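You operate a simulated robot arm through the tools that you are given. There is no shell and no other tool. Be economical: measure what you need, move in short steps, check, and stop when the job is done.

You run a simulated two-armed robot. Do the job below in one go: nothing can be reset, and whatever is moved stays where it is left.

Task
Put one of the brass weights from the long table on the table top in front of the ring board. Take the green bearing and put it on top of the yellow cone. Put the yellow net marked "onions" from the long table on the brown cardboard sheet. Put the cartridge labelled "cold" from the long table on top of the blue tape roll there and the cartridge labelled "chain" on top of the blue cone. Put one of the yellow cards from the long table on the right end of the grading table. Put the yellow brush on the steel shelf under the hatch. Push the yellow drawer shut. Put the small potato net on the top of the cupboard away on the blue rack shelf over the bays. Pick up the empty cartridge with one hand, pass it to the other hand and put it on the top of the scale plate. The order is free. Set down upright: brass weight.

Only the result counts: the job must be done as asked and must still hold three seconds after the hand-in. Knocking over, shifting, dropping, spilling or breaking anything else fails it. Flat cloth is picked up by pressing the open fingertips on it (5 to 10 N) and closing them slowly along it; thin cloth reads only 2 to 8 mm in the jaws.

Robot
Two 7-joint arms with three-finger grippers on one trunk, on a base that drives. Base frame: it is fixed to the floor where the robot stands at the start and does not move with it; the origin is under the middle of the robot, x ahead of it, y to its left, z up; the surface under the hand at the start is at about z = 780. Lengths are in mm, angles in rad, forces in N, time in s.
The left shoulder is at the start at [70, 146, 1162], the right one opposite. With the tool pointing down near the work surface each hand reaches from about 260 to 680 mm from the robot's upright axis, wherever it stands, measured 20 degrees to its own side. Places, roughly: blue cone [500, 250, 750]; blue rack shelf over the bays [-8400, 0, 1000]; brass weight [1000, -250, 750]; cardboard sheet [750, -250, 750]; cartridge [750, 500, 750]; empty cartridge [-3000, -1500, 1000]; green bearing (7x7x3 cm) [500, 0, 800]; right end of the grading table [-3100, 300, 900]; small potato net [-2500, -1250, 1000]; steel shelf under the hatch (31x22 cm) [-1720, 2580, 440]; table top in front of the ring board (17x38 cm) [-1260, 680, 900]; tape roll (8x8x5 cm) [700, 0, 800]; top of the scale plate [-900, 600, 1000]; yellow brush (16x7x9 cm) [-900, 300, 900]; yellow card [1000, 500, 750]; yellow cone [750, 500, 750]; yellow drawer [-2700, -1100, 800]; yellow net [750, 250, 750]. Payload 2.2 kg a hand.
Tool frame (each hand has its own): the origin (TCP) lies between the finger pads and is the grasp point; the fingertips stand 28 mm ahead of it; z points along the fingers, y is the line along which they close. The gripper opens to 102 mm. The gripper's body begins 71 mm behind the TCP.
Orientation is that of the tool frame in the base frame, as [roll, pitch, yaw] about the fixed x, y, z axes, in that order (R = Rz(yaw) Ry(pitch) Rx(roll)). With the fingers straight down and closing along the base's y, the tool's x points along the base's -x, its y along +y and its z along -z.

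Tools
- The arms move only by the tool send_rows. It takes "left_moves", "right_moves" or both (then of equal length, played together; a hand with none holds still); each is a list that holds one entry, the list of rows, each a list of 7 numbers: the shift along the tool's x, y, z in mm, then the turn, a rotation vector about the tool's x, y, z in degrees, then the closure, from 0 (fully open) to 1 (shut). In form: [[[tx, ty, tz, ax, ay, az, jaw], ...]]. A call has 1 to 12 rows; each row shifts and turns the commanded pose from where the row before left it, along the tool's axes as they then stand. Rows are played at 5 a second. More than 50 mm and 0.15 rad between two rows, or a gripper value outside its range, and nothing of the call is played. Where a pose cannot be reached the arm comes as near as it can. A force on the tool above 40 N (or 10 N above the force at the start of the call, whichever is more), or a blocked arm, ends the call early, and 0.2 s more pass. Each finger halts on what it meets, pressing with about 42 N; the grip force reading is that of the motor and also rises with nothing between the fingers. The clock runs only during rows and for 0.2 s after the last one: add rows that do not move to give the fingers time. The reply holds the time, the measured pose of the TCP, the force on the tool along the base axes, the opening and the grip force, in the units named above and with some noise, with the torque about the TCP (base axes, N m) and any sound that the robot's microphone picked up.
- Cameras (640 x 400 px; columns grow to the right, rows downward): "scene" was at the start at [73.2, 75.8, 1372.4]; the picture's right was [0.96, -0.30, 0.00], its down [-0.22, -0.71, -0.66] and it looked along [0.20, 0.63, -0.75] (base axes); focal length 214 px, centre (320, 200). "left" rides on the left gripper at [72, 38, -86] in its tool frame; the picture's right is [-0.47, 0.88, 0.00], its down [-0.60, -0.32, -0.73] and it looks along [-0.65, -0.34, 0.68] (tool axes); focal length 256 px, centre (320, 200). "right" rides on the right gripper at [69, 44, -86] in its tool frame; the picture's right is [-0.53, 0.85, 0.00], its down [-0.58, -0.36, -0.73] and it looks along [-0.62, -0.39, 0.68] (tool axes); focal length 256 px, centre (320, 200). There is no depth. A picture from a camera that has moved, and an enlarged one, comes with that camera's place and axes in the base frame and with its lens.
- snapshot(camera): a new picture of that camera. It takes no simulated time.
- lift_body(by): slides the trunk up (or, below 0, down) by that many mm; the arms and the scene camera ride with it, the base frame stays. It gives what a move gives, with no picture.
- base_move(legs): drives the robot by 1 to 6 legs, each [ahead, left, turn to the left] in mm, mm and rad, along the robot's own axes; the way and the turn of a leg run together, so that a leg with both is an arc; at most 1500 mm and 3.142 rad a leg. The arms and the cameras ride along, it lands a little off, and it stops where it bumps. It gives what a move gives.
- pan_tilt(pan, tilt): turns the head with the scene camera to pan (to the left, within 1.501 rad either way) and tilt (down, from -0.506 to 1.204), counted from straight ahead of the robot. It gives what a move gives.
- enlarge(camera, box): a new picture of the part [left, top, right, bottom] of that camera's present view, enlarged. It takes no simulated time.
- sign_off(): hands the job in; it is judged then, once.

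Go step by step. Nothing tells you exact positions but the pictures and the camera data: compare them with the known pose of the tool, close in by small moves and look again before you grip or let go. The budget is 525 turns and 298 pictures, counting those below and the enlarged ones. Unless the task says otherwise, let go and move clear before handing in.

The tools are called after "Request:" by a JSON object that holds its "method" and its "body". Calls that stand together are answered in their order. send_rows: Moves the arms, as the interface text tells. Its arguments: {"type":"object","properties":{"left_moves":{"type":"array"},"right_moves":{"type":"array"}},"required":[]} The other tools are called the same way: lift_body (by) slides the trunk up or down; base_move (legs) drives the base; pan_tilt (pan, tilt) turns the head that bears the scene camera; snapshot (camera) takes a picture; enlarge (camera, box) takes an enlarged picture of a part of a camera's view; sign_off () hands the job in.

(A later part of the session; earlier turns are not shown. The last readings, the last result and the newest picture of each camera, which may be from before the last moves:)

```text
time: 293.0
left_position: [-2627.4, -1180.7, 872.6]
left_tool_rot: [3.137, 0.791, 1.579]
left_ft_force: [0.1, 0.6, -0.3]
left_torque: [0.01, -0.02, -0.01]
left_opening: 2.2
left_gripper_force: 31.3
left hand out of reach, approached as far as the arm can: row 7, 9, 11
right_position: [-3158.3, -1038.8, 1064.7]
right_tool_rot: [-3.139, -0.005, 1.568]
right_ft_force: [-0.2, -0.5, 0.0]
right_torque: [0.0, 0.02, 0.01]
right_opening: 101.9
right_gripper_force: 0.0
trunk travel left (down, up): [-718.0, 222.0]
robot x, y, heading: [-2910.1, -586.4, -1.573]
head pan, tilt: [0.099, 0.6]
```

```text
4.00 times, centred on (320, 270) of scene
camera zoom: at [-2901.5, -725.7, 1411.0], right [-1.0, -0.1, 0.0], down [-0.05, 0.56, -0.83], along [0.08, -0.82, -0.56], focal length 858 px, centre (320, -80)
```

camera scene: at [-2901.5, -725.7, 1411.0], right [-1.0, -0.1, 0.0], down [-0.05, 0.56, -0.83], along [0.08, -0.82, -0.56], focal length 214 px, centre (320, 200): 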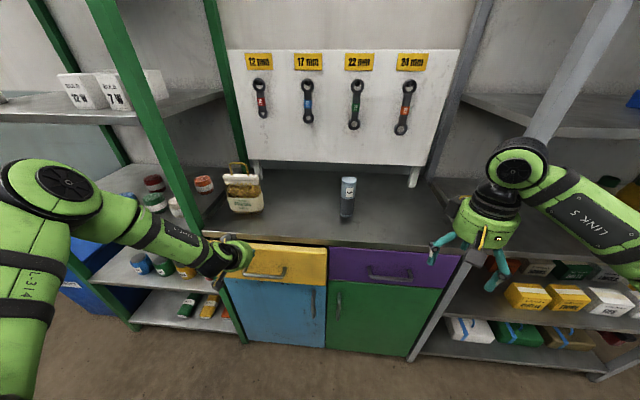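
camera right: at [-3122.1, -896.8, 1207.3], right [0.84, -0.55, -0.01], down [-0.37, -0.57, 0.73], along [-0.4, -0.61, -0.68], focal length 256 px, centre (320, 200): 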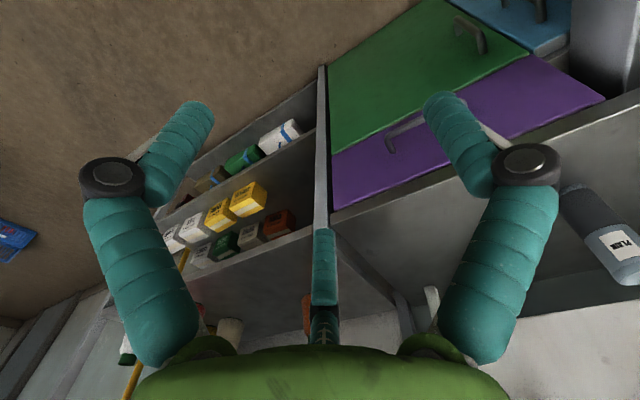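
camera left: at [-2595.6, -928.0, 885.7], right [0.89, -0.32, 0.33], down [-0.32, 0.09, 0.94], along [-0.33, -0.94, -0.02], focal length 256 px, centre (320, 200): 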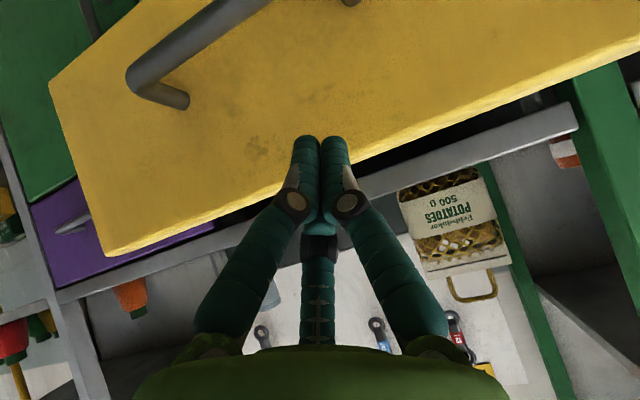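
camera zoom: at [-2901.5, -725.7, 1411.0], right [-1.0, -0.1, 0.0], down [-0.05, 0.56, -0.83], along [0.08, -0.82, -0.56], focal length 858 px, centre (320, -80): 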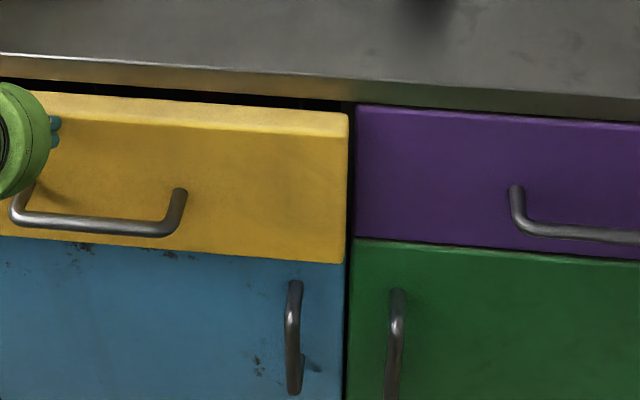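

About 20 mm remains. I draw the hand back, advance the base 60 mm and finish the push.

Request:
{"method": "send_rows", "body": {"left_moves": [[[8, 0, -8, 0, 0, 0, 1], [25, 0, -25, 0, 0, 0, 1], [25, 0, -25, 0, 0, 0, 1], [0, 0, 0, 0, 0, 0, 1]]]}}

Request:
{"method": "base_move", "body": {"legs": [[65, 0, 0]]}}

Request:
{"method": "lift_body", "body": {"by": -22}}

Request:
{"method": "send_rows", "body": {"left_moves": [[[-4, 0, 4, 0, 0, 0, 1], [-4, 0, 4, 0, 0, 0, 1], [-3, 0, 3, 0, 0, 0, 1], [-3, 0, 3, 0, 0, 0, 1], [-3, 0, 3, 0, 0, 0, 1], [-3, 0, 3, 0, 0, 0, 1], [-3, 0, 3, 0, 0, 0, 1], [-3, 0, 3, 0, 0, 0, 1]]]}}

```text
time: 294.0
left_position: [-2629.7, -1098.0, 871.7]
left_tool_rot: [3.134, 0.791, 1.578]
left_ft_force: [0.5, -0.2, -0.6]
left_torque: [0.01, -0.02, 0.03]
left_opening: 2.2
left_gripper_force: 31.1
right_position: [-3160.6, -1040.2, 1064.9]
right_tool_rot: [-3.141, -0.007, 1.569]
right_ft_force: [-0.4, 0.5, -0.4]
right_torque: [-0.01, -0.04, -0.03]
right_opening: 102.1
right_gripper_force: 0.1
trunk travel left (down, up): [-718.0, 222.0]
robot x, y, heading: [-2907.0, -590.8, -1.575]
head pan, tilt: [0.099, 0.6]
```

```text
time: 295.0
left_position: [-2628.7, -1161.9, 872.5]
left_tool_rot: [3.137, 0.791, 1.58]
left_ft_force: [0.5, 0.2, 0.4]
left_torque: [0.0, 0.02, 0.02]
left_opening: 2.3
left_gripper_force: 31.3
right_position: [-3159.3, -1100.1, 1065.6]
right_tool_rot: [-3.138, -0.003, 1.57]
right_ft_force: [-0.6, 0.8, -0.1]
right_torque: [-0.02, 0.0, -0.03]
right_opening: 102.0
right_gripper_force: 0.0
trunk travel left (down, up): [-718.0, 222.0]
robot x, y, heading: [-2909.2, -652.0, -1.576]
head pan, tilt: [0.099, 0.6]
```

```text
time: 295.7
left_position: [-2629.1, -1162.5, 849.0]
left_tool_rot: [3.135, 0.788, 1.581]
left_ft_force: [0.4, -0.4, -0.8]
left_torque: [0.03, -0.03, -0.02]
left_opening: 2.2
left_gripper_force: 31.1
right_position: [-3159.8, -1103.1, 1043.3]
right_tool_rot: [-3.139, -0.007, 1.568]
right_ft_force: [0.0, 0.0, 0.6]
right_torque: [0.01, 0.01, -0.01]
right_opening: 102.1
right_gripper_force: 0.1
trunk travel left (down, up): [-696.0, 244.0]
robot x, y, heading: [-2908.4, -652.6, -1.579]
head pan, tilt: [0.099, 0.6]
```

```text
time: 297.5
left_position: [-2628.3, -1199.9, 849.2]
left_tool_rot: [3.135, 0.791, 1.577]
left_ft_force: [-0.5, -0.5, 0.2]
left_torque: [0.02, 0.0, -0.04]
left_opening: 1.9
left_gripper_force: 32.0
right_position: [-3159.9, -1102.4, 1042.6]
right_tool_rot: [-3.139, -0.005, 1.57]
right_ft_force: [0.5, 0.3, -0.3]
right_torque: [0.02, 0.01, 0.07]
right_opening: 101.7
right_gripper_force: 0.0
trunk travel left (down, up): [-696.0, 244.0]
robot x, y, heading: [-2913.4, -652.1, -1.575]
head pan, tilt: [0.099, 0.6]
```

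Request:
{"method": "send_rows", "body": {"left_moves": [[[-3, 0, 3, 0, 0, 0, 1], [-3, 0, 3, 0, 0, 0, 1], [-2, 0, 2, 0, 0, 0, 1], [-2, 0, 2, 0, 0, 0, 1], [-2, 0, 2, 0, 0, 0, 1], [-2, 0, 2, 0, 0, 0, 1], [-2, 0, 2, 0, 0, 0, 1], [-2, 0, 2, 0, 0, 0, 1]]]}}

Request:
{"method": "enlarge", "body": {"camera": "scene", "box": [220, 220, 400, 340]}}

```text
time: 299.4
left_position: [-2629.0, -1212.8, 846.1]
left_tool_rot: [3.14, 0.772, 1.582]
left_ft_force: [2.0, 19.7, 9.3]
left_torque: [-0.05, 0.02, -0.07]
left_opening: 2.2
left_gripper_force: 31.1
right_position: [-3158.1, -1098.3, 1044.7]
right_tool_rot: [-3.14, -0.001, 1.573]
right_ft_force: [0.2, 0.4, 0.3]
right_torque: [0.0, -0.02, -0.03]
right_opening: 102.0
right_gripper_force: 0.1
trunk travel left (down, up): [-696.0, 244.0]
robot x, y, heading: [-2905.5, -652.7, -1.572]
head pan, tilt: [0.099, 0.6]
stopped in row 8 (left hand): the force on the tool passed its limit at 41 N (the readings are from after the stop); the commanded pose is now the measured one
```

```text
3.33 times, centred on (310, 280) of scene
camera zoom: at [-2902.6, -783.1, 1389.8], right [-1.0, -0.1, 0.0], down [-0.05, 0.56, -0.83], along [0.08, -0.82, -0.56], focal length 715 px, centre (353, -67)
```

zoom: 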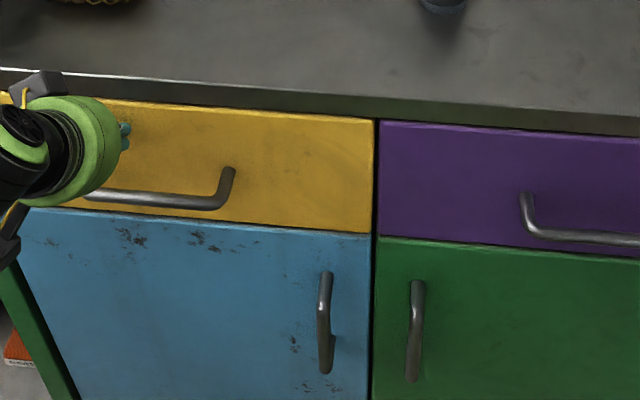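

The drawer is shut. I withdraw the hand, raise it upright, and back off.

Request:
{"method": "send_rows", "body": {"left_moves": [[[20, 0, -20, 0, 0, 0, 1], [28, 0, -28, 0, 0, 0, 1], [28, 0, -28, 0, 0, 0, 1], [0, 0, 0, 0, 0, 0, 1]]]}}

Request:
{"method": "base_move", "body": {"legs": [[-80, 0, 0]]}}

Request:
{"method": "send_rows", "body": {"left_moves": [[[-30, 0, -30, 0, 0, 0, 1], [-30, 0, -30, 0, 0, 0, 1], [-30, 0, -30, 0, 0, 0, 1], [-30, 0, -30, 0, 7.5, 0, 0.5], [-30, 0, -30, 0, 7.5, 0, 0], [-30, 0, -30, 0, 7.5, 0, 0], [0, 0, 0, 0, 7.5, 0, 0], [0, 0, 0, 0, 7.5, 0, 0], [0, 0, 0, 0, 7.5, 0, 0]]]}}

Request:
{"method": "lift_body", "body": {"by": 100}}

```text
time: 300.4
left_position: [-2628.9, -1111.4, 846.4]
left_tool_rot: [3.139, 0.773, 1.579]
left_ft_force: [0.1, 0.1, 0.6]
left_torque: [-0.03, -0.01, -0.01]
left_opening: 2.1
left_gripper_force: 31.4
right_position: [-3158.1, -1103.3, 1042.2]
right_tool_rot: [-3.14, -0.006, 1.571]
right_ft_force: [-0.5, -0.4, -0.1]
right_torque: [0.0, -0.01, 0.04]
right_opening: 102.2
right_gripper_force: 0.1
trunk travel left (down, up): [-696.0, 244.0]
robot x, y, heading: [-2909.2, -654.9, -1.573]
head pan, tilt: [0.099, 0.6]
```

```text
time: 301.5
left_position: [-2628.2, -1033.1, 846.4]
left_tool_rot: [3.138, 0.774, 1.583]
left_ft_force: [0.3, 0.4, -0.7]
left_torque: [0.01, 0.01, 0.02]
left_opening: 2.2
left_gripper_force: 31.8
right_position: [-3158.9, -1023.3, 1042.0]
right_tool_rot: [-3.138, -0.006, 1.571]
right_ft_force: [-0.5, -0.3, -0.7]
right_torque: [-0.03, -0.02, 0.0]
right_opening: 101.8
right_gripper_force: 0.0
trunk travel left (down, up): [-696.0, 244.0]
robot x, y, heading: [-2907.6, -571.6, -1.571]
head pan, tilt: [0.099, 0.6]
```

```text
time: 303.5
left_position: [-2629.5, -1051.8, 1099.1]
left_tool_rot: [3.139, -0.011, 1.582]
left_ft_force: [-0.4, 0.8, -0.3]
left_torque: [0.02, -0.01, 0.0]
left_opening: 101.9
left_gripper_force: 0.2
right_position: [-3157.6, -1024.0, 1042.9]
right_tool_rot: [-3.14, -0.006, 1.569]
right_ft_force: [1.1, -0.7, 0.4]
right_torque: [0.0, 0.0, -0.03]
right_opening: 102.0
right_gripper_force: 0.0
trunk travel left (down, up): [-696.0, 244.0]
robot x, y, heading: [-2909.3, -576.0, -1.577]
head pan, tilt: [0.099, 0.6]
```

```text
time: 304.8
left_position: [-2628.8, -1051.5, 1198.3]
left_tool_rot: [3.142, -0.01, 1.583]
left_ft_force: [0.0, 0.4, 0.5]
left_torque: [-0.01, 0.01, -0.03]
left_opening: 102.2
left_gripper_force: 0.1
right_position: [-3157.6, -1023.4, 1142.0]
right_tool_rot: [-3.137, -0.006, 1.572]
right_ft_force: [-0.3, 0.0, 0.8]
right_torque: [-0.03, 0.01, -0.03]
right_opening: 101.9
right_gripper_force: 0.0
trunk travel left (down, up): [-796.0, 144.0]
robot x, y, heading: [-2906.8, -571.6, -1.571]
head pan, tilt: [0.099, 0.6]
```

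I turn left to use the right hand on the potato net, and move to it.

Request:
{"method": "base_move", "body": {"legs": [[0, 0, 0.716], [318, 169, 0]]}}

Request:
{"method": "pan_tilt", "body": {"pan": -0.7, "tilt": 0.7}}

Request:
{"method": "snapshot", "body": {"camera": "scene"}}

```text
time: 309.1
left_position: [-2047.5, -877.8, 1199.3]
left_tool_rot: [3.137, -0.008, 2.3]
left_ft_force: [0.0, -0.2, -0.1]
left_torque: [-0.02, -0.03, 0.0]
left_opening: 102.0
left_gripper_force: 0.1
right_position: [-2465.4, -1205.1, 1143.0]
right_tool_rot: [-3.138, -0.004, 2.287]
right_ft_force: [-0.7, -0.1, 0.2]
right_torque: [-0.03, -0.01, 0.0]
right_opening: 102.0
right_gripper_force: 0.0
trunk travel left (down, up): [-796.0, 144.0]
robot x, y, heading: [-2572.3, -702.0, -0.857]
head pan, tilt: [0.099, 0.6]
```

```text
time: 310.2
left_position: [-2045.9, -878.4, 1199.1]
left_tool_rot: [3.14, -0.009, 2.301]
left_ft_force: [0.2, -0.6, 0.6]
left_torque: [-0.02, -0.01, -0.04]
left_opening: 102.0
left_gripper_force: 0.1
right_position: [-2464.4, -1204.9, 1142.9]
right_tool_rot: [-3.138, -0.004, 2.289]
right_ft_force: [0.8, 0.0, 0.4]
right_torque: [0.03, 0.04, 0.02]
right_opening: 101.9
right_gripper_force: 0.0
trunk travel left (down, up): [-796.0, 144.0]
robot x, y, heading: [-2575.6, -698.5, -0.858]
head pan, tilt: [-0.7, 0.7]
```

```text
162 pictures are left
camera scene: at [-2538.9, -824.0, 1480.4], right [-1.0, -0.01, 0.0], down [-0.01, 0.64, -0.77], along [0.01, -0.77, -0.64], focal length 214 px, centre (320, 200)
```

scene: 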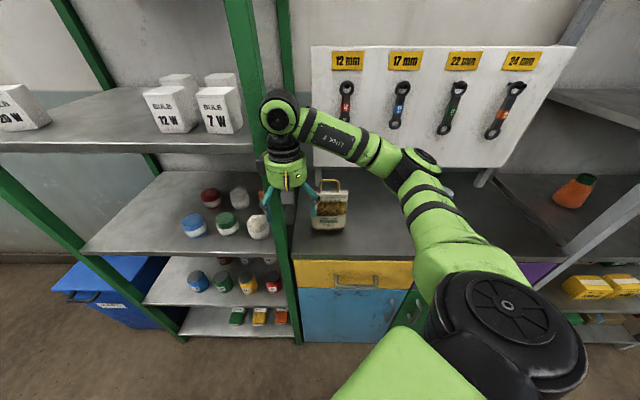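

The right hand is close to the green post; I first pull it toward me and away, raise it, and turn it to close along y.

Request:
{"method": "send_rows", "body": {"right_moves": [[[15, -5, -20, 0, 0, 0, 0], [32, -15, -20, 0, 0, 0, 0], [32, -15, -20, 0, 0, 0, 0], [31, -15, 0, 0, 0, 0, 0], [0, 0, 0, 0, 0, -7, 0], [0, 0, 0, 0, 0, -7, 0], [0, 0, 0, 0, 0, -7, 0], [0, 0, 0, 0, 0, -7, 0], [0, 0, 0, 0, 0, -7, 0], [0, 0, 0, 0, 0, -7, 0], [0, 0, 0, 0, 0, -6.8, 0]]]}}

Request:
{"method": "snapshot", "body": {"camera": "scene"}}

Request:
{"method": "snapshot", "body": {"camera": "right"}}

```text
time: 312.6
left_position: [-2046.3, -877.3, 1199.5]
left_tool_rot: [3.14, -0.01, 2.3]
left_ft_force: [-0.3, -0.8, 0.2]
left_torque: [-0.01, 0.0, -0.01]
left_opening: 102.0
left_gripper_force: 0.1
right_position: [-2574.4, -1156.0, 1203.7]
right_tool_rot: [3.141, -0.005, -3.14]
right_ft_force: [-1.1, -0.8, -0.1]
right_torque: [0.01, 0.02, 0.03]
right_opening: 101.9
right_gripper_force: 0.1
trunk travel left (down, up): [-796.0, 144.0]
robot x, y, heading: [-2571.5, -702.2, -0.857]
head pan, tilt: [-0.7, 0.7]
```

```text
161 pictures are left
camera scene: at [-2538.5, -824.2, 1480.3], right [-1.0, -0.01, 0.0], down [-0.01, 0.64, -0.76], along [0.01, -0.76, -0.64], focal length 214 px, centre (320, 200)
```

scene: 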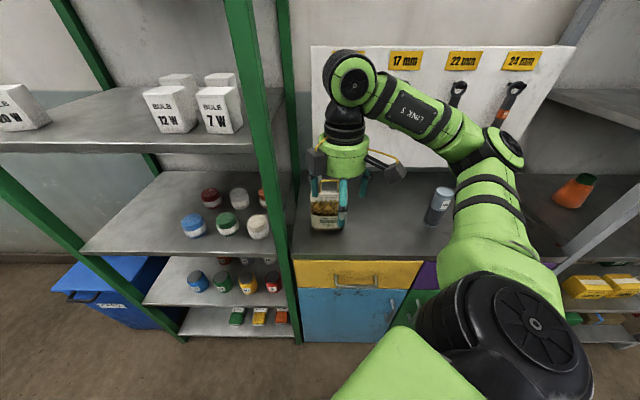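

```text
160 pictures are left
camera right: at [-2643.6, -1112.0, 1291.3], right [0.53, 0.85, 0.0], down [0.58, -0.37, 0.73], along [0.61, -0.39, -0.69], focal length 256 px, centre (320, 200)
```

right: 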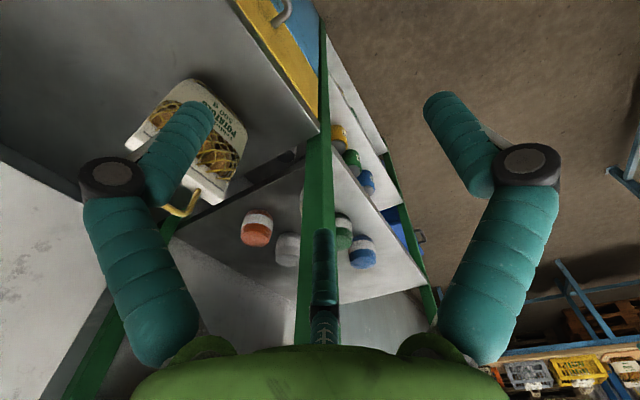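

Request:
{"method": "send_rows", "body": {"right_moves": [[[0, -48, 0, 0, 0, 0, 0], [0, -48, 0, 0, 0, 0, 0], [0, -48, 0, 0, 0, 0, 0], [0, -48, 0, 0, 0, 0, 0], [0, 0, 0, 0, 0, 0, 0]]]}}

Request:
{"method": "enlarge", "body": {"camera": "scene", "box": [270, 120, 398, 240]}}

Request:
{"method": "snapshot", "body": {"camera": "right"}}

```text
time: 313.8
left_position: [-2046.5, -878.1, 1199.1]
left_tool_rot: [3.141, -0.009, 2.3]
left_ft_force: [0.3, -0.2, -1.1]
left_torque: [-0.02, -0.04, -0.04]
left_opening: 102.1
left_gripper_force: 0.1
right_position: [-2517.9, -1182.1, 1189.2]
right_tool_rot: [3.138, -0.005, 3.138]
right_ft_force: [-0.2, -0.2, 0.3]
right_torque: [0.01, -0.03, 0.0]
right_opening: 101.8
right_gripper_force: 0.1
right hand out of reach, approached as far as the arm can: row 1, 2, 3, 4
trunk travel left (down, up): [-796.0, 144.0]
robot x, y, heading: [-2574.7, -700.1, -0.853]
head pan, tilt: [-0.7, 0.7]
```

```text
3.33 times, centred on (334, 180) of scene
camera zoom: at [-2539.0, -824.0, 1480.4], right [-1.0, -0.01, 0.0], down [-0.01, 0.64, -0.77], along [0.01, -0.76, -0.64], focal length 715 px, centre (273, 267)
```

zoom: 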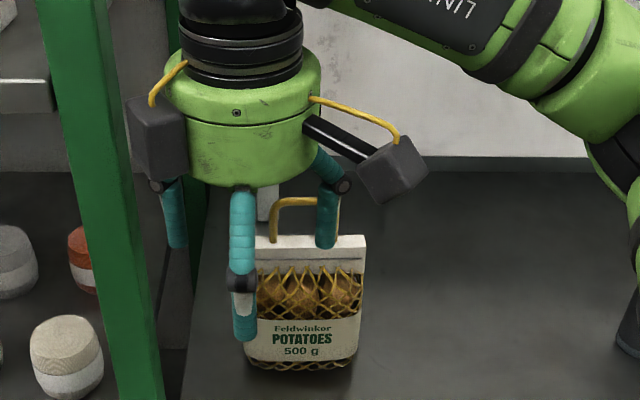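

```text
158 pictures are left
camera right: at [-2588.5, -1138.2, 1276.9], right [0.54, 0.84, 0.0], down [0.58, -0.37, 0.73], along [0.61, -0.39, -0.69], focal length 256 px, centre (320, 200)
```

right: 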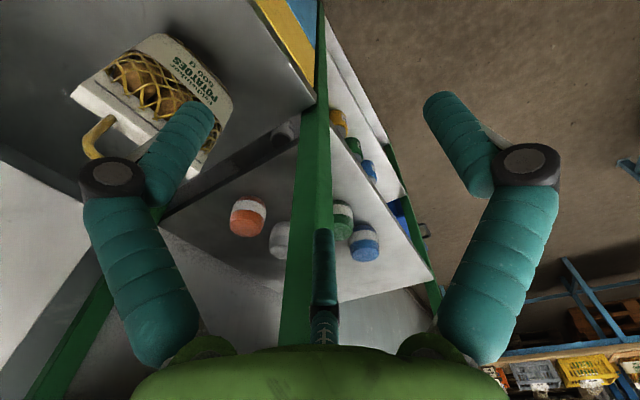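

The reach stalled in this posture. I turn the wrist back part-way, then extend again.

Request:
{"method": "send_rows", "body": {"right_moves": [[[20, 10, 0, 0, 0, 7, 0], [20, 0, 0, 0, 0, 7, 0], [10, 0, 0, 0, 0, 7, 0], [0, 0, 0, 0, 0, 7, 0], [0, 0, 0, 0, 0, 7, 0], [0, 0, 0, 0, 0, 7, 0], [0, 0, 0, 0, 0, 7, 0], [0, 0, 0, 0, 0, 0, 0]]]}}

```text
time: 315.6
left_position: [-2046.3, -878.2, 1198.8]
left_tool_rot: [3.14, -0.008, 2.3]
left_ft_force: [-0.8, 0.0, -0.8]
left_torque: [-0.02, 0.0, 0.0]
left_opening: 101.9
left_gripper_force: 0.1
right_position: [-2566.9, -1166.2, 1189.7]
right_tool_rot: [-3.138, -0.005, 2.283]
right_ft_force: [0.4, 0.0, -0.1]
right_torque: [-0.01, -0.03, 0.02]
right_opening: 101.9
right_gripper_force: 0.2
trunk travel left (down, up): [-796.0, 144.0]
robot x, y, heading: [-2571.0, -701.1, -0.856]
head pan, tilt: [-0.7, 0.7]
```

Request:
{"method": "send_rows", "body": {"right_moves": [[[-34, -29.4, 0, 0, 0, 0, 0], [-34, -29.4, 0, 0, 0, 0, 0], [-34, -29.4, 0, 0, 0, 0, 0], [-34, -29.4, 0, 0, 0, 0, 0], [0, 0, 0, 0, 0, 0, 0]]]}}

```text
time: 316.8
left_position: [-2046.9, -878.5, 1199.3]
left_tool_rot: [3.139, -0.007, 2.297]
left_ft_force: [-0.1, 0.1, -0.5]
left_torque: [0.01, 0.05, 0.01]
left_opening: 102.1
left_gripper_force: 0.2
right_position: [-2567.7, -1347.3, 1188.4]
right_tool_rot: [-3.139, -0.008, 2.286]
right_ft_force: [-0.4, -0.3, 0.6]
right_torque: [-0.01, -0.03, -0.01]
right_opening: 101.9
right_gripper_force: 0.1
trunk travel left (down, up): [-796.0, 144.0]
robot x, y, heading: [-2572.2, -706.2, -0.857]
head pan, tilt: [-0.7, 0.7]
```

Extension worked. Now I turn the wrist here.

Request:
{"method": "send_rows", "body": {"right_moves": [[[0, 0, 0, 0, 0, -7, 0], [0, 0, 0, 0, 0, -7, 0], [0, 0, 0, 0, 0, -7, 0], [0, 0, 0, 0, 0, -7, 0], [0, 0, 0, 0, 0, -7, 0], [0, 0, 0, 0, 0, -7, 0], [0, 0, 0, 0, 0, -7, 0], [0, 0, 0, 0, 0, 0, 0]]]}}

Request:
{"method": "snapshot", "body": {"camera": "right"}}

Request:
{"method": "snapshot", "body": {"camera": "scene"}}

```text
time: 318.6
left_position: [-2046.9, -878.3, 1198.8]
left_tool_rot: [3.14, -0.01, 2.301]
left_ft_force: [-0.7, 0.8, 0.2]
left_torque: [-0.01, 0.02, -0.02]
left_opening: 102.1
left_gripper_force: 0.1
right_position: [-2516.8, -1183.0, 1178.6]
right_tool_rot: [3.139, -0.004, 3.137]
right_ft_force: [0.0, -0.5, 0.2]
right_torque: [0.01, -0.01, 0.01]
right_opening: 102.2
right_gripper_force: 0.0
right hand out of reach, approached as far as the arm can: row 2, 3, 4, 5, 6, 7
trunk travel left (down, up): [-796.0, 144.0]
robot x, y, heading: [-2572.6, -701.9, -0.855]
head pan, tilt: [-0.7, 0.7]
```

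```text
157 pictures are left
camera right: at [-2588.1, -1139.3, 1266.2], right [0.54, 0.84, 0.0], down [0.58, -0.37, 0.73], along [0.61, -0.39, -0.69], focal length 256 px, centre (320, 200)
```

right: 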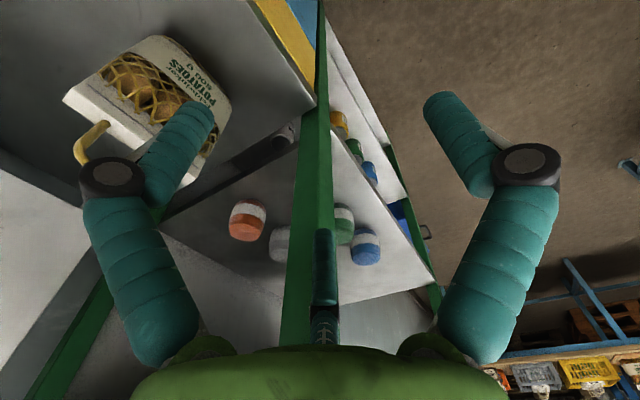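

```text
156 pictures are left
camera scene: at [-2538.9, -824.5, 1480.3], right [-1.0, -0.01, 0.0], down [-0.01, 0.64, -0.76], along [0.01, -0.76, -0.64], focal length 214 px, centre (320, 200)
```

scene: 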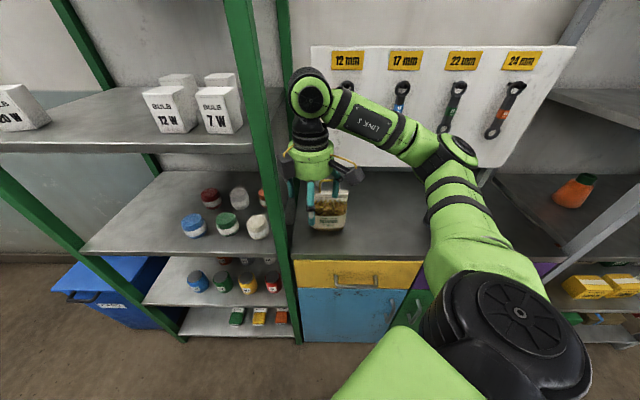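

The right wrist can turn only at shorter reach. I pull the hand back from the post and bring the base 190 mm closer.

Request:
{"method": "send_rows", "body": {"right_moves": [[[25, 15, -10, 0, 0, 0, 0], [30, 10, -10, 0, 0, 0, 0], [25, 0, -10, 0, 0, 0, 0], [0, 0, 0, 0, 0, 0, 0]]]}}

Request:
{"method": "base_move", "body": {"legs": [[144, -124, 0]]}}

Request:
{"method": "snapshot", "body": {"camera": "right"}}

Request:
{"method": "snapshot", "body": {"camera": "scene"}}

```text
time: 319.6
left_position: [-2044.8, -877.4, 1199.2]
left_tool_rot: [3.14, -0.009, 2.302]
left_ft_force: [-0.5, -0.1, 0.5]
left_torque: [0.0, -0.01, -0.02]
left_opening: 102.0
left_gripper_force: 0.2
right_position: [-2590.9, -1149.3, 1207.5]
right_tool_rot: [3.14, -0.007, 3.139]
right_ft_force: [0.0, 0.3, 1.1]
right_torque: [-0.04, 0.02, 0.01]
right_opening: 101.9
right_gripper_force: 0.1
right hand out of reach, approached as far as the arm can: row 3
trunk travel left (down, up): [-796.0, 144.0]
robot x, y, heading: [-2575.3, -703.2, -0.857]
head pan, tilt: [-0.7, 0.7]
```

```text
time: 321.1
left_position: [-2044.4, -1062.8, 1199.9]
left_tool_rot: [-3.141, -0.007, 2.302]
left_ft_force: [0.4, 0.0, -0.5]
left_torque: [-0.05, 0.04, -0.01]
left_opening: 101.9
left_gripper_force: 0.1
right_position: [-2590.6, -1336.8, 1209.4]
right_tool_rot: [-3.139, -0.004, 3.139]
right_ft_force: [-0.2, 0.0, 0.0]
right_torque: [-0.01, -0.01, 0.0]
right_opening: 101.9
right_gripper_force: 0.0
trunk travel left (down, up): [-796.0, 144.0]
robot x, y, heading: [-2570.7, -891.6, -0.852]
head pan, tilt: [-0.7, 0.7]
```

```text
155 pictures are left
camera right: at [-2660.3, -1292.2, 1297.1], right [0.54, 0.84, 0.0], down [0.58, -0.36, 0.73], along [0.61, -0.39, -0.69], focal length 256 px, centre (320, 200)
```

right: 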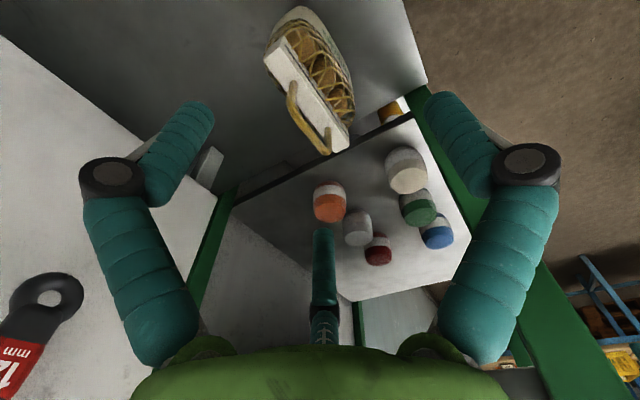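

```text
154 pictures are left
camera scene: at [-2538.0, -1010.0, 1480.7], right [-1.0, -0.02, 0.0], down [-0.01, 0.64, -0.77], along [0.01, -0.77, -0.64], focal length 214 px, centre (320, 200)
```

scene: 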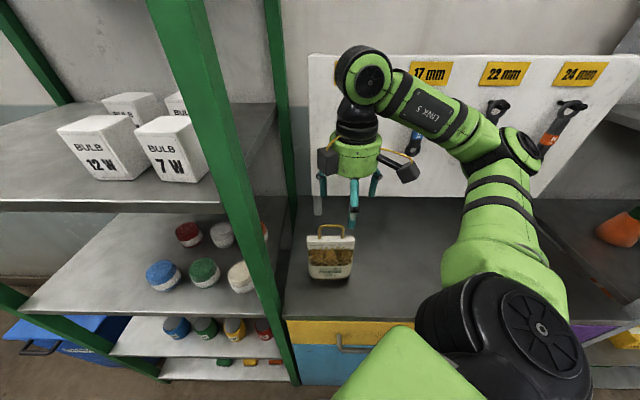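

The net lies right under the hand: header centre ≈(−2567, −1358). I centre over it and descend.

Request:
{"method": "send_rows", "body": {"right_moves": [[[-12, -10, 10, 0, 0, 0, 0], [-11, -10, 20, 0, 0, 0, 0], [0, 0, 30, 0, 0, 0, 0], [0, 0, 20, 0, 0, 0, 0], [0, 0, 0, 0, 0, 0, 0]]]}}

Request:
{"method": "snapshot", "body": {"camera": "right"}}

Request:
{"method": "snapshot", "body": {"camera": "scene"}}

```text
time: 322.3
left_position: [-2044.2, -1066.9, 1199.7]
left_tool_rot: [3.139, -0.01, 2.303]
left_ft_force: [-0.2, -0.3, -0.7]
left_torque: [0.01, 0.07, -0.02]
left_opening: 101.9
left_gripper_force: 0.0
right_position: [-2557.7, -1351.9, 1128.3]
right_tool_rot: [-3.139, -0.006, 3.141]
right_ft_force: [0.5, 0.0, 0.2]
right_torque: [-0.02, -0.01, -0.03]
right_opening: 101.8
right_gripper_force: 0.1
right hand out of reach, approached as far as the arm can: row 2, 4
trunk travel left (down, up): [-796.0, 144.0]
robot x, y, heading: [-2572.9, -893.2, -0.853]
head pan, tilt: [-0.7, 0.7]
```

```text
153 pictures are left
camera right: at [-2627.5, -1308.5, 1215.8], right [0.54, 0.84, 0.0], down [0.58, -0.37, 0.73], along [0.61, -0.39, -0.69], focal length 256 px, centre (320, 200)
```

right: 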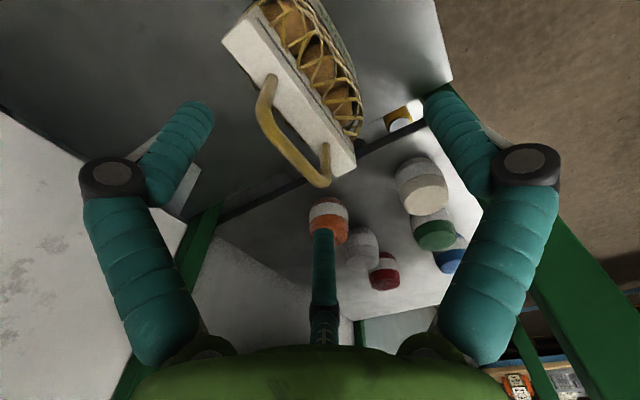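

```text
152 pictures are left
camera scene: at [-2537.3, -1013.5, 1480.4], right [-1.0, -0.02, 0.0], down [-0.01, 0.64, -0.77], along [0.01, -0.77, -0.64], focal length 214 px, centre (320, 200)
```

scene: 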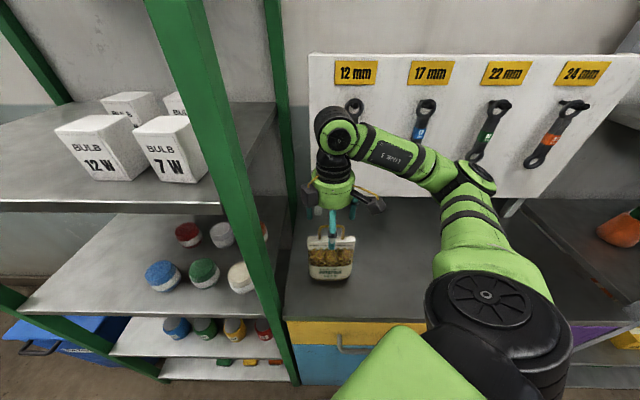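

Descending pushes the hand toward +x, so I offset the base by −45 mm in x and continue down in small steps.

Request:
{"method": "base_move", "body": {"legs": [[-22, -38, 0]]}}

Request:
{"method": "send_rows", "body": {"right_moves": [[[0, 0, 8, 0, 0, 0, 0], [0, 0, 8, 0, 0, 0, 0], [0, 0, 0, 0, 0, 0, 0]]]}}

Request:
{"method": "snapshot", "body": {"camera": "right"}}

```text
time: 323.2
left_position: [-2080.0, -1073.5, 1195.0]
left_tool_rot: [-3.139, -0.014, 2.305]
left_ft_force: [0.8, 0.4, -0.2]
left_torque: [-0.01, 0.11, -0.02]
left_opening: 102.3
left_gripper_force: 0.0
right_position: [-2593.5, -1359.5, 1129.3]
right_tool_rot: [3.141, -0.013, -3.14]
right_ft_force: [-0.1, 0.3, 0.5]
right_torque: [-0.04, 0.09, -0.01]
right_opening: 102.1
right_gripper_force: 0.1
trunk travel left (down, up): [-796.0, 144.0]
robot x, y, heading: [-2615.9, -899.3, -0.852]
head pan, tilt: [-0.7, 0.7]
```

```text
time: 324.0
left_position: [-2087.7, -1074.6, 1200.4]
left_tool_rot: [3.138, -0.009, 2.304]
left_ft_force: [0.1, 0.0, -0.2]
left_torque: [0.0, -0.03, -0.04]
left_opening: 102.4
left_gripper_force: 0.0
right_position: [-2601.3, -1361.4, 1112.2]
right_tool_rot: [3.14, -0.003, 3.14]
right_ft_force: [-1.2, -0.2, 0.4]
right_torque: [0.03, -0.04, 0.01]
right_opening: 102.2
right_gripper_force: 0.0
trunk travel left (down, up): [-796.0, 144.0]
robot x, y, heading: [-2615.0, -901.3, -0.858]
head pan, tilt: [-0.7, 0.7]
```

```text
151 pictures are left
camera right: at [-2671.8, -1317.4, 1199.5], right [0.54, 0.84, 0.0], down [0.58, -0.37, 0.73], along [0.61, -0.39, -0.69], focal length 256 px, centre (320, 200)
```

right: 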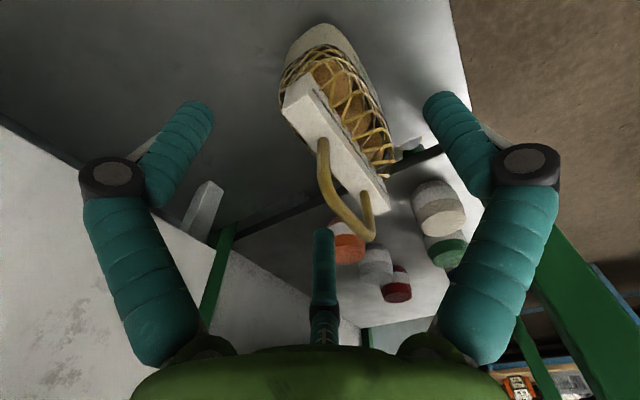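

Request:
{"method": "send_rows", "body": {"right_moves": [[[-12, 3, 8, 0, 0, 0, 0], [0, 0, 10, 0, 0, 0, 0], [0, 0, 10, 0, 0, 0, 0], [0, 0, 6, 0, 0, 0, 0], [0, 0, 0, 0, 0, 0, 0]]]}}

Request:
{"method": "snapshot", "body": {"camera": "right"}}

Request:
{"method": "enlarge", "body": {"camera": "scene", "box": [250, 140, 410, 290]}}

```text
time: 325.2
left_position: [-2087.9, -1074.9, 1197.9]
left_tool_rot: [3.14, -0.012, 2.304]
left_ft_force: [0.2, 0.1, -0.3]
left_torque: [0.02, 0.0, 0.03]
left_opening: 101.9
left_gripper_force: 0.0
right_position: [-2588.7, -1357.8, 1077.9]
right_tool_rot: [3.139, -0.006, -3.141]
right_ft_force: [-0.3, 0.1, 0.1]
right_torque: [-0.01, 0.0, -0.03]
right_opening: 102.0
right_gripper_force: 0.0
trunk travel left (down, up): [-796.0, 144.0]
robot x, y, heading: [-2614.8, -902.7, -0.855]
head pan, tilt: [-0.7, 0.7]
```

```text
150 pictures are left
camera right: at [-2658.7, -1314.1, 1165.7], right [0.53, 0.84, 0.0], down [0.58, -0.37, 0.73], along [0.61, -0.39, -0.69], focal length 256 px, centre (320, 200)
```

right: 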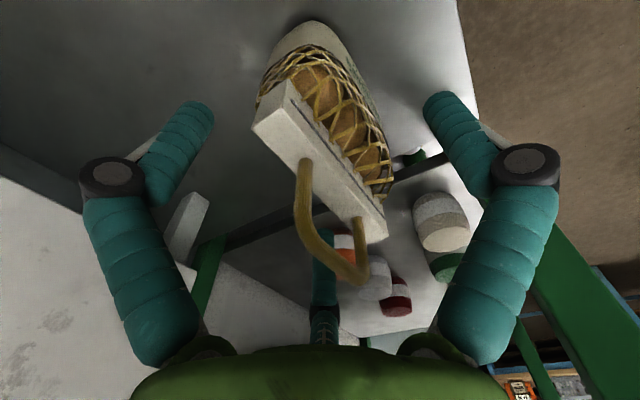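

```text
2.67 times, centred on (330, 215) of scene
camera zoom: at [-2580.6, -1022.3, 1480.4], right [-1.0, -0.02, 0.0], down [-0.01, 0.64, -0.76], along [0.01, -0.76, -0.64], focal length 572 px, centre (293, 160)
```

zoom: 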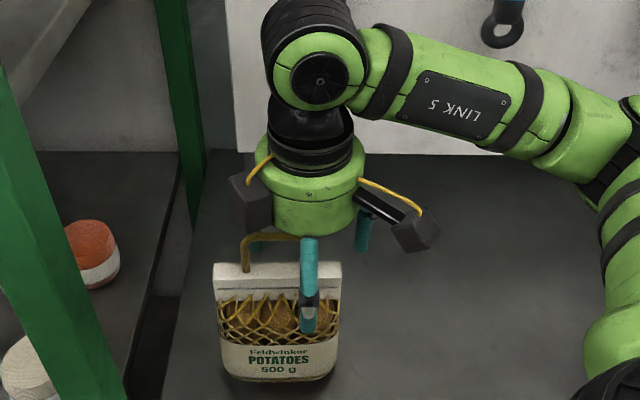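

The header centre is about 20 mm further in +x and its top at z≈1060. I shift and lower 10 mm, then close slowly.

Request:
{"method": "send_rows", "body": {"right_moves": [[[-10, 0, 0, 0, 0, 0, 0], [-10, 0, 5, 0, 0, 0, 0], [0, 0, 5, 0, 0, 0, 0], [0, 0, 0, 0, 0, 0, 0.2], [0, 0, 0, 0, 0, 0, 0.4], [0, 0, 0, 0, 0, 0, 0.6], [0, 0, 0, 0, 0, 0, 0.8], [0, 0, 0, 0, 0, 0, 1], [0, 0, 0, 0, 0, 0, 1]]]}}

Request:
{"method": "snapshot", "body": {"camera": "right"}}

Request:
{"method": "enlarge", "body": {"camera": "scene", "box": [250, 140, 410, 290]}}

```text
time: 327.2
left_position: [-2087.7, -1075.8, 1198.0]
left_tool_rot: [3.139, -0.008, 2.305]
left_ft_force: [-0.8, -0.1, 0.4]
left_torque: [0.04, -0.01, 0.0]
left_opening: 102.1
left_gripper_force: 0.0
right_position: [-2568.2, -1357.9, 1067.6]
right_tool_rot: [3.137, -0.007, -3.141]
right_ft_force: [0.0, -1.4, 0.0]
right_torque: [-0.11, 0.0, -0.02]
right_opening: 30.8
right_gripper_force: 42.0
trunk travel left (down, up): [-796.0, 144.0]
robot x, y, heading: [-2610.5, -898.4, -0.851]
head pan, tilt: [-0.7, 0.7]
```

```text
148 pictures are left
camera right: at [-2638.8, -1314.6, 1155.3], right [0.53, 0.84, 0.0], down [0.58, -0.37, 0.73], along [0.61, -0.39, -0.69], focal length 256 px, centre (320, 200)
```

right: 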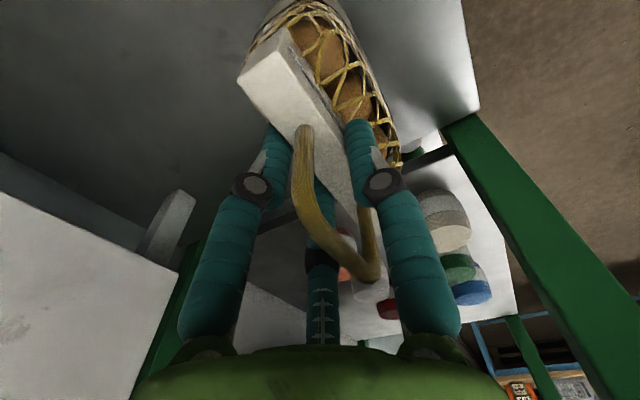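

```text
2.67 times, centred on (330, 215) of scene
camera zoom: at [-2580.3, -1023.0, 1480.2], right [-1.0, -0.02, 0.0], down [-0.01, 0.64, -0.76], along [0.01, -0.76, -0.64], focal length 572 px, centre (293, 160)
```

zoom: 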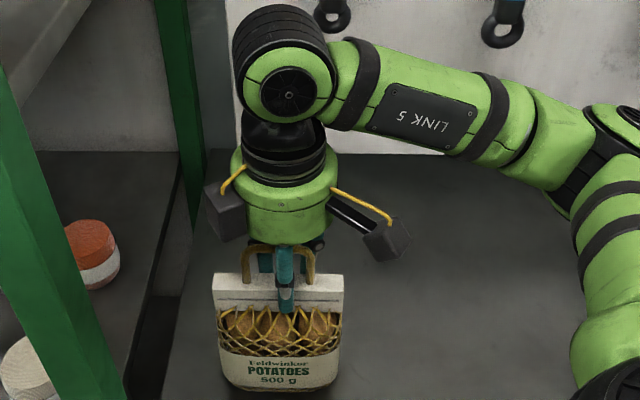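

Gripped well. I lift slowly.

Request:
{"method": "send_rows", "body": {"right_moves": [[[0, 0, -3, 0, 0, 0, 1], [0, 0, -5, 0, 0, 0, 1], [0, 0, -8, 0, 0, 0, 1], [0, 0, -12, 0, 0, 0, 1], [0, 0, -15, 0, 0, 0, 1], [0, 0, -15, 0, 0, 0, 1], [0, 0, -15, 0, 0, 0, 1], [0, 0, 0, 0, 0, 0, 1]]]}}

Request:
{"method": "snapshot", "body": {"camera": "scene"}}

```text
time: 329.0
left_position: [-2086.3, -1076.1, 1198.1]
left_tool_rot: [3.14, -0.011, 2.304]
left_ft_force: [0.6, -0.1, -1.5]
left_torque: [0.0, 0.01, 0.03]
left_opening: 102.0
left_gripper_force: 0.0
right_position: [-2568.4, -1358.2, 1140.7]
right_tool_rot: [3.14, -0.006, 3.141]
right_ft_force: [-0.3, 0.3, -4.7]
right_torque: [-0.05, 0.04, -0.03]
right_opening: 30.5
right_gripper_force: 42.0
trunk travel left (down, up): [-796.0, 144.0]
robot x, y, heading: [-2616.1, -903.0, -0.859]
head pan, tilt: [-0.7, 0.7]
```

```text
146 pictures are left
camera scene: at [-2580.3, -1023.2, 1480.3], right [-1.0, -0.02, 0.0], down [-0.01, 0.64, -0.76], along [0.01, -0.76, -0.64], focal length 214 px, centre (320, 200)
```

scene: 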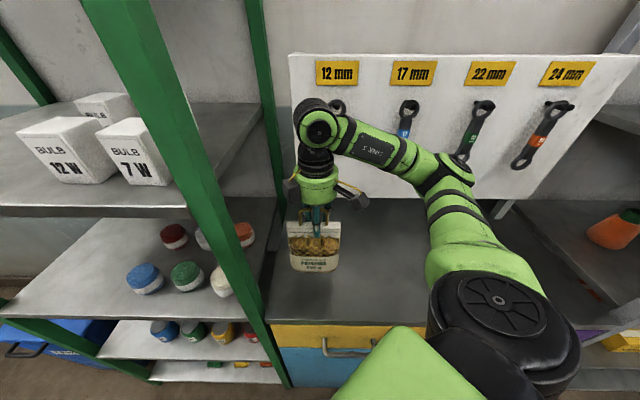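

Lifted (0.5 kg). I back well away from the counter, then turn to bring the left hand to the empty cartridge.

Request:
{"method": "base_move", "body": {"legs": [[-490, 47, 0], [0, 0, -1.14]]}}

Request:
{"method": "pan_tilt", "body": {"pan": 0.35, "tilt": 0.6}}

Request:
{"method": "snapshot", "body": {"camera": "scene"}}

```text
time: 334.8
left_position: [-2836.7, -1051.4, 1198.6]
left_tool_rot: [3.141, -0.011, 1.168]
left_ft_force: [-0.3, 0.0, 0.9]
left_torque: [-0.02, 0.01, 0.0]
left_opening: 101.7
left_gripper_force: 0.1
right_position: [-3296.4, -734.0, 1140.7]
right_tool_rot: [3.14, -0.007, 2.005]
right_ft_force: [-0.7, -0.2, -4.4]
right_torque: [0.01, 0.03, -0.03]
right_opening: 30.1
right_gripper_force: 41.6
trunk travel left (down, up): [-796.0, 144.0]
robot x, y, heading: [-2898.0, -499.2, -1.989]
head pan, tilt: [-0.7, 0.7]
```

```text
time: 336.1
left_position: [-2837.1, -1051.8, 1198.6]
left_tool_rot: [3.138, -0.01, 1.169]
left_ft_force: [0.3, -0.2, -0.1]
left_torque: [0.01, 0.01, 0.02]
left_opening: 102.0
left_gripper_force: 0.0
right_position: [-3296.5, -733.6, 1140.2]
right_tool_rot: [3.141, -0.005, 2.006]
right_ft_force: [-0.2, -0.3, -5.7]
right_torque: [0.03, 0.04, 0.01]
right_opening: 30.0
right_gripper_force: 42.0
trunk travel left (down, up): [-796.0, 144.0]
robot x, y, heading: [-2899.5, -498.8, -1.994]
head pan, tilt: [0.351, 0.6]
```

```text
145 pictures are left
camera scene: at [-2927.9, -632.8, 1488.9], right [-1.0, 0.07, 0.0], down [0.04, 0.56, -0.82], along [-0.06, -0.82, -0.57], focal length 214 px, centre (320, 200)
```

scene: 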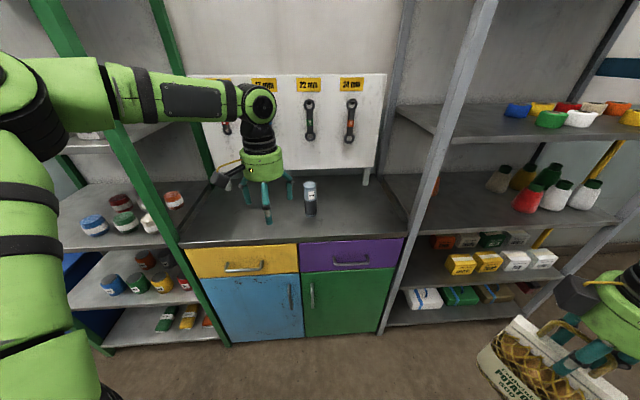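

Request:
{"method": "base_move", "body": {"legs": [[289, 64, 0]]}}

Request:
{"method": "snapshot", "body": {"camera": "left"}}

Request:
{"method": "snapshot", "body": {"camera": "scene"}}

```text
time: 338.1
left_position: [-2896.8, -1336.1, 1198.8]
left_tool_rot: [3.141, -0.009, 1.163]
left_ft_force: [0.1, -0.2, 1.0]
left_torque: [0.0, 0.0, 0.0]
left_opening: 101.8
left_gripper_force: 0.0
right_position: [-3354.4, -1016.1, 1139.9]
right_tool_rot: [3.138, -0.005, 2.001]
right_ft_force: [0.4, -0.2, -6.4]
right_torque: [0.03, 0.05, 0.0]
right_opening: 30.2
right_gripper_force: 41.9
trunk travel left (down, up): [-796.0, 144.0]
robot x, y, heading: [-2962.0, -786.8, -1.995]
head pan, tilt: [0.351, 0.6]
```

```text
144 pictures are left
camera left: at [-2833.0, -1284.4, 1286.5], right [0.63, -0.78, 0.0], down [-0.53, -0.43, 0.73], along [-0.56, -0.46, -0.69], focal length 256 px, centre (320, 200)
```

left: 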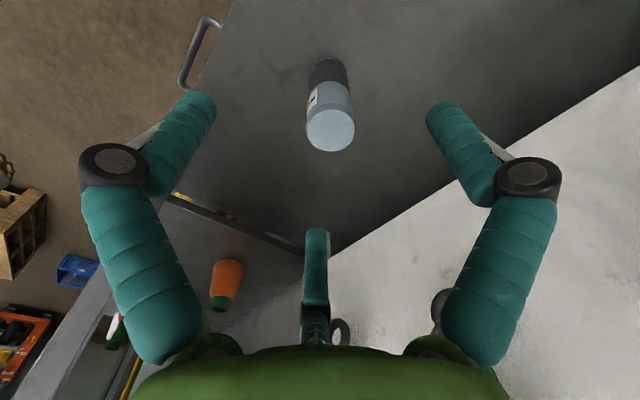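

```text
143 pictures are left
camera scene: at [-2986.1, -916.0, 1489.2], right [-1.0, 0.07, 0.0], down [0.04, 0.56, -0.83], along [-0.06, -0.82, -0.56], focal length 214 px, centre (320, 200)
```

scene: 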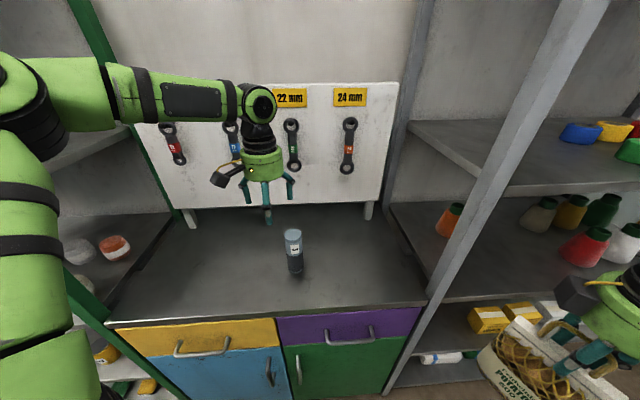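

Request:
{"method": "send_rows", "body": {"left_moves": [[[-30, -10, 0, 0, 0, 0, 0], [-30, -9, 10, 0, 0, 0, 0], [0, 0, 45, 0, 0, 0, 0], [0, 0, 45, 0, 0, 0, 0], [0, 0, 0, 0, 0, 0, 0]]]}}

Request:
{"method": "snapshot", "body": {"camera": "left"}}

```text
time: 339.3
left_position: [-2939.6, -1383.4, 1097.1]
left_tool_rot: [3.14, -0.009, 1.164]
left_ft_force: [-0.9, 0.5, 0.0]
left_torque: [-0.03, -0.03, -0.02]
left_opening: 102.1
left_gripper_force: 0.0
right_position: [-3355.6, -1018.3, 1139.5]
right_tool_rot: [3.139, -0.006, 2.002]
right_ft_force: [0.3, 0.7, -5.0]
right_torque: [0.06, 0.06, -0.01]
right_opening: 30.1
right_gripper_force: 42.1
trunk travel left (down, up): [-796.0, 144.0]
robot x, y, heading: [-2955.7, -785.5, -1.993]
head pan, tilt: [0.351, 0.6]
```

```text
142 pictures are left
camera left: at [-2875.2, -1331.9, 1184.6], right [0.63, -0.78, 0.0], down [-0.53, -0.44, 0.72], along [-0.56, -0.45, -0.69], focal length 256 px, centre (320, 200)
```

left: 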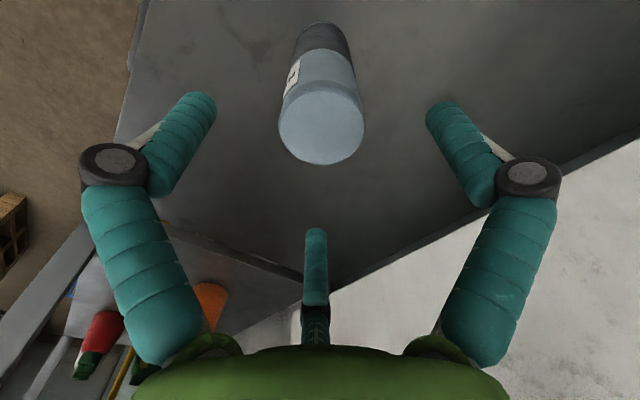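

The cartridge is centred under the left hand. For an in-air handover I will grip it tilted: I raise a little, yaw the hand 40° and tilt it 45°, so the right hand can later come from the other side.

Request:
{"method": "send_rows", "body": {"left_moves": [[[0, 0, -40, 0, 0, 6.7, 0], [0, 0, -40, 0, 0, 6.7, 0], [0, 0, 0, 0, 0, 6.7, 0], [0, 0, 0, 0, 0, 6.7, 0], [0, 0, 0, 0, 0, 6.7, 0], [0, 0, 0, 0, 0, 6.7, 0], [8, 0, 0, 0, -7.5, 0, 0], [8, 0, 0, 0, -7.5, 0, 0], [8, 0, 0, 0, -7.5, 0, 0], [8, 0, 0, 0, -7.5, 0, 0], [8, 0, 0, 0, -7.5, 0, 0], [8, 0, 0, 0, -7.5, 0, 0]]]}}

Request:
{"method": "snapshot", "body": {"camera": "left"}}

Request:
{"method": "snapshot", "body": {"camera": "scene"}}

```text
time: 341.9
left_position: [-2897.5, -1365.3, 1164.8]
left_tool_rot: [-3.136, 0.779, 0.466]
left_ft_force: [0.8, 0.0, 0.4]
left_torque: [-0.02, 0.02, 0.01]
left_opening: 101.8
left_gripper_force: 0.0
right_position: [-3354.2, -1018.5, 1140.6]
right_tool_rot: [3.138, -0.005, 2.001]
right_ft_force: [-0.8, -0.3, -4.9]
right_torque: [0.03, 0.06, -0.02]
right_opening: 30.3
right_gripper_force: 41.7
trunk travel left (down, up): [-796.0, 144.0]
robot x, y, heading: [-2960.5, -785.9, -1.994]
head pan, tilt: [0.351, 0.6]
```

```text
141 pictures are left
camera left: at [-2779.3, -1348.5, 1174.3], right [0.1, -0.94, 0.32], down [-0.06, 0.32, 0.95], along [-0.99, -0.11, -0.03], focal length 256 px, centre (320, 200)
```

left: 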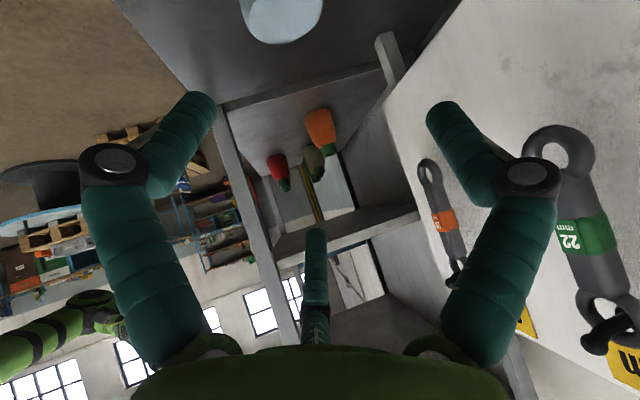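

```text
140 pictures are left
camera scene: at [-2985.1, -918.4, 1489.0], right [-1.0, 0.07, 0.0], down [0.04, 0.56, -0.83], along [-0.06, -0.82, -0.57], focal length 214 px, centre (320, 200)
```

scene: 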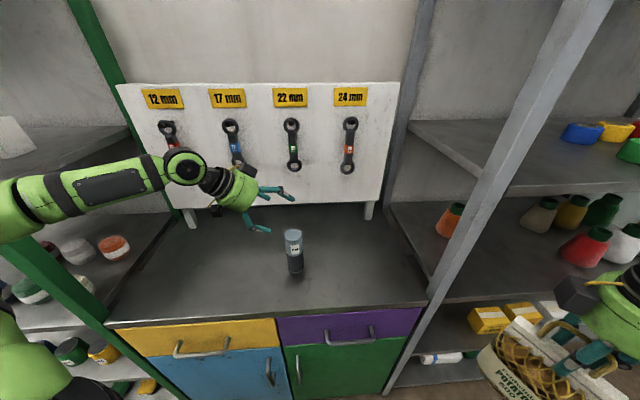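

Request:
{"method": "send_rows", "body": {"left_moves": [[[33.6, -0.8, 16, 0, 0, 0, 0], [33.6, -0.8, 16, 0, 0, 0, 0], [0, 0, 25, 0, 0, 0, 0], [0, 0, 0, 0, 0, 0, 0]]]}}

Request:
{"method": "snapshot", "body": {"camera": "left"}}

Request:
{"method": "enlarge", "body": {"camera": "scene", "box": [200, 160, 360, 290]}}

```text
time: 342.9
left_position: [-2891.5, -1360.9, 1077.1]
left_tool_rot: [-3.133, 0.776, 0.468]
left_ft_force: [-0.2, -0.4, -0.2]
left_torque: [0.0, 0.02, 0.04]
left_opening: 102.3
left_gripper_force: 0.1
right_position: [-3354.2, -1019.1, 1141.0]
right_tool_rot: [3.138, -0.005, 2.003]
right_ft_force: [0.3, 0.6, -5.3]
right_torque: [0.03, 0.03, 0.03]
right_opening: 30.1
right_gripper_force: 42.1
trunk travel left (down, up): [-796.0, 144.0]
robot x, y, heading: [-2960.5, -785.3, -1.995]
head pan, tilt: [0.351, 0.6]
```

```text
139 pictures are left
camera left: at [-2773.5, -1343.2, 1085.9], right [0.1, -0.94, 0.32], down [-0.07, 0.32, 0.95], along [-0.99, -0.12, -0.03], focal length 256 px, centre (320, 200)
```

left: 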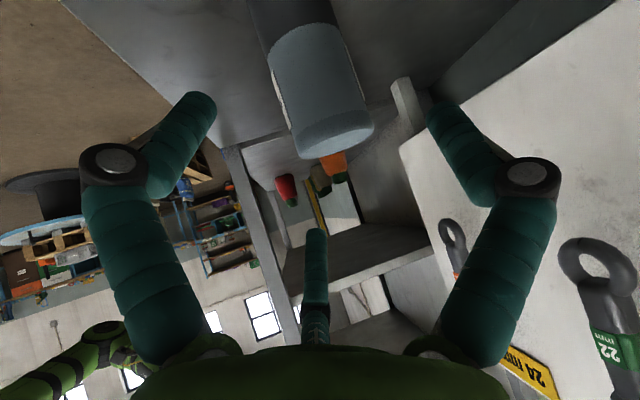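

```text
3.08 times, centred on (280, 225) of scene
camera zoom: at [-2986.4, -918.4, 1488.9], right [-1.0, 0.07, 0.0], down [0.04, 0.56, -0.82], along [-0.06, -0.82, -0.57], focal length 660 px, centre (443, 123)
```

zoom: 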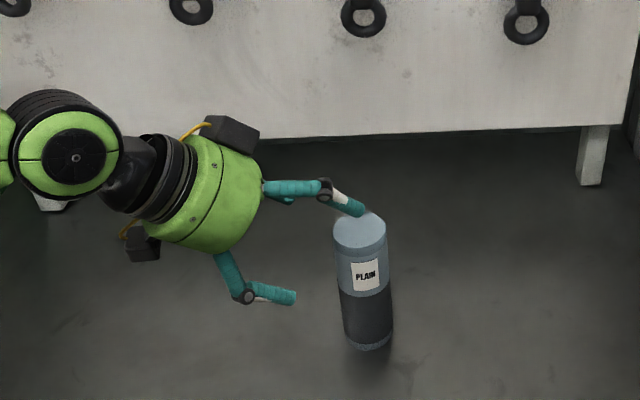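

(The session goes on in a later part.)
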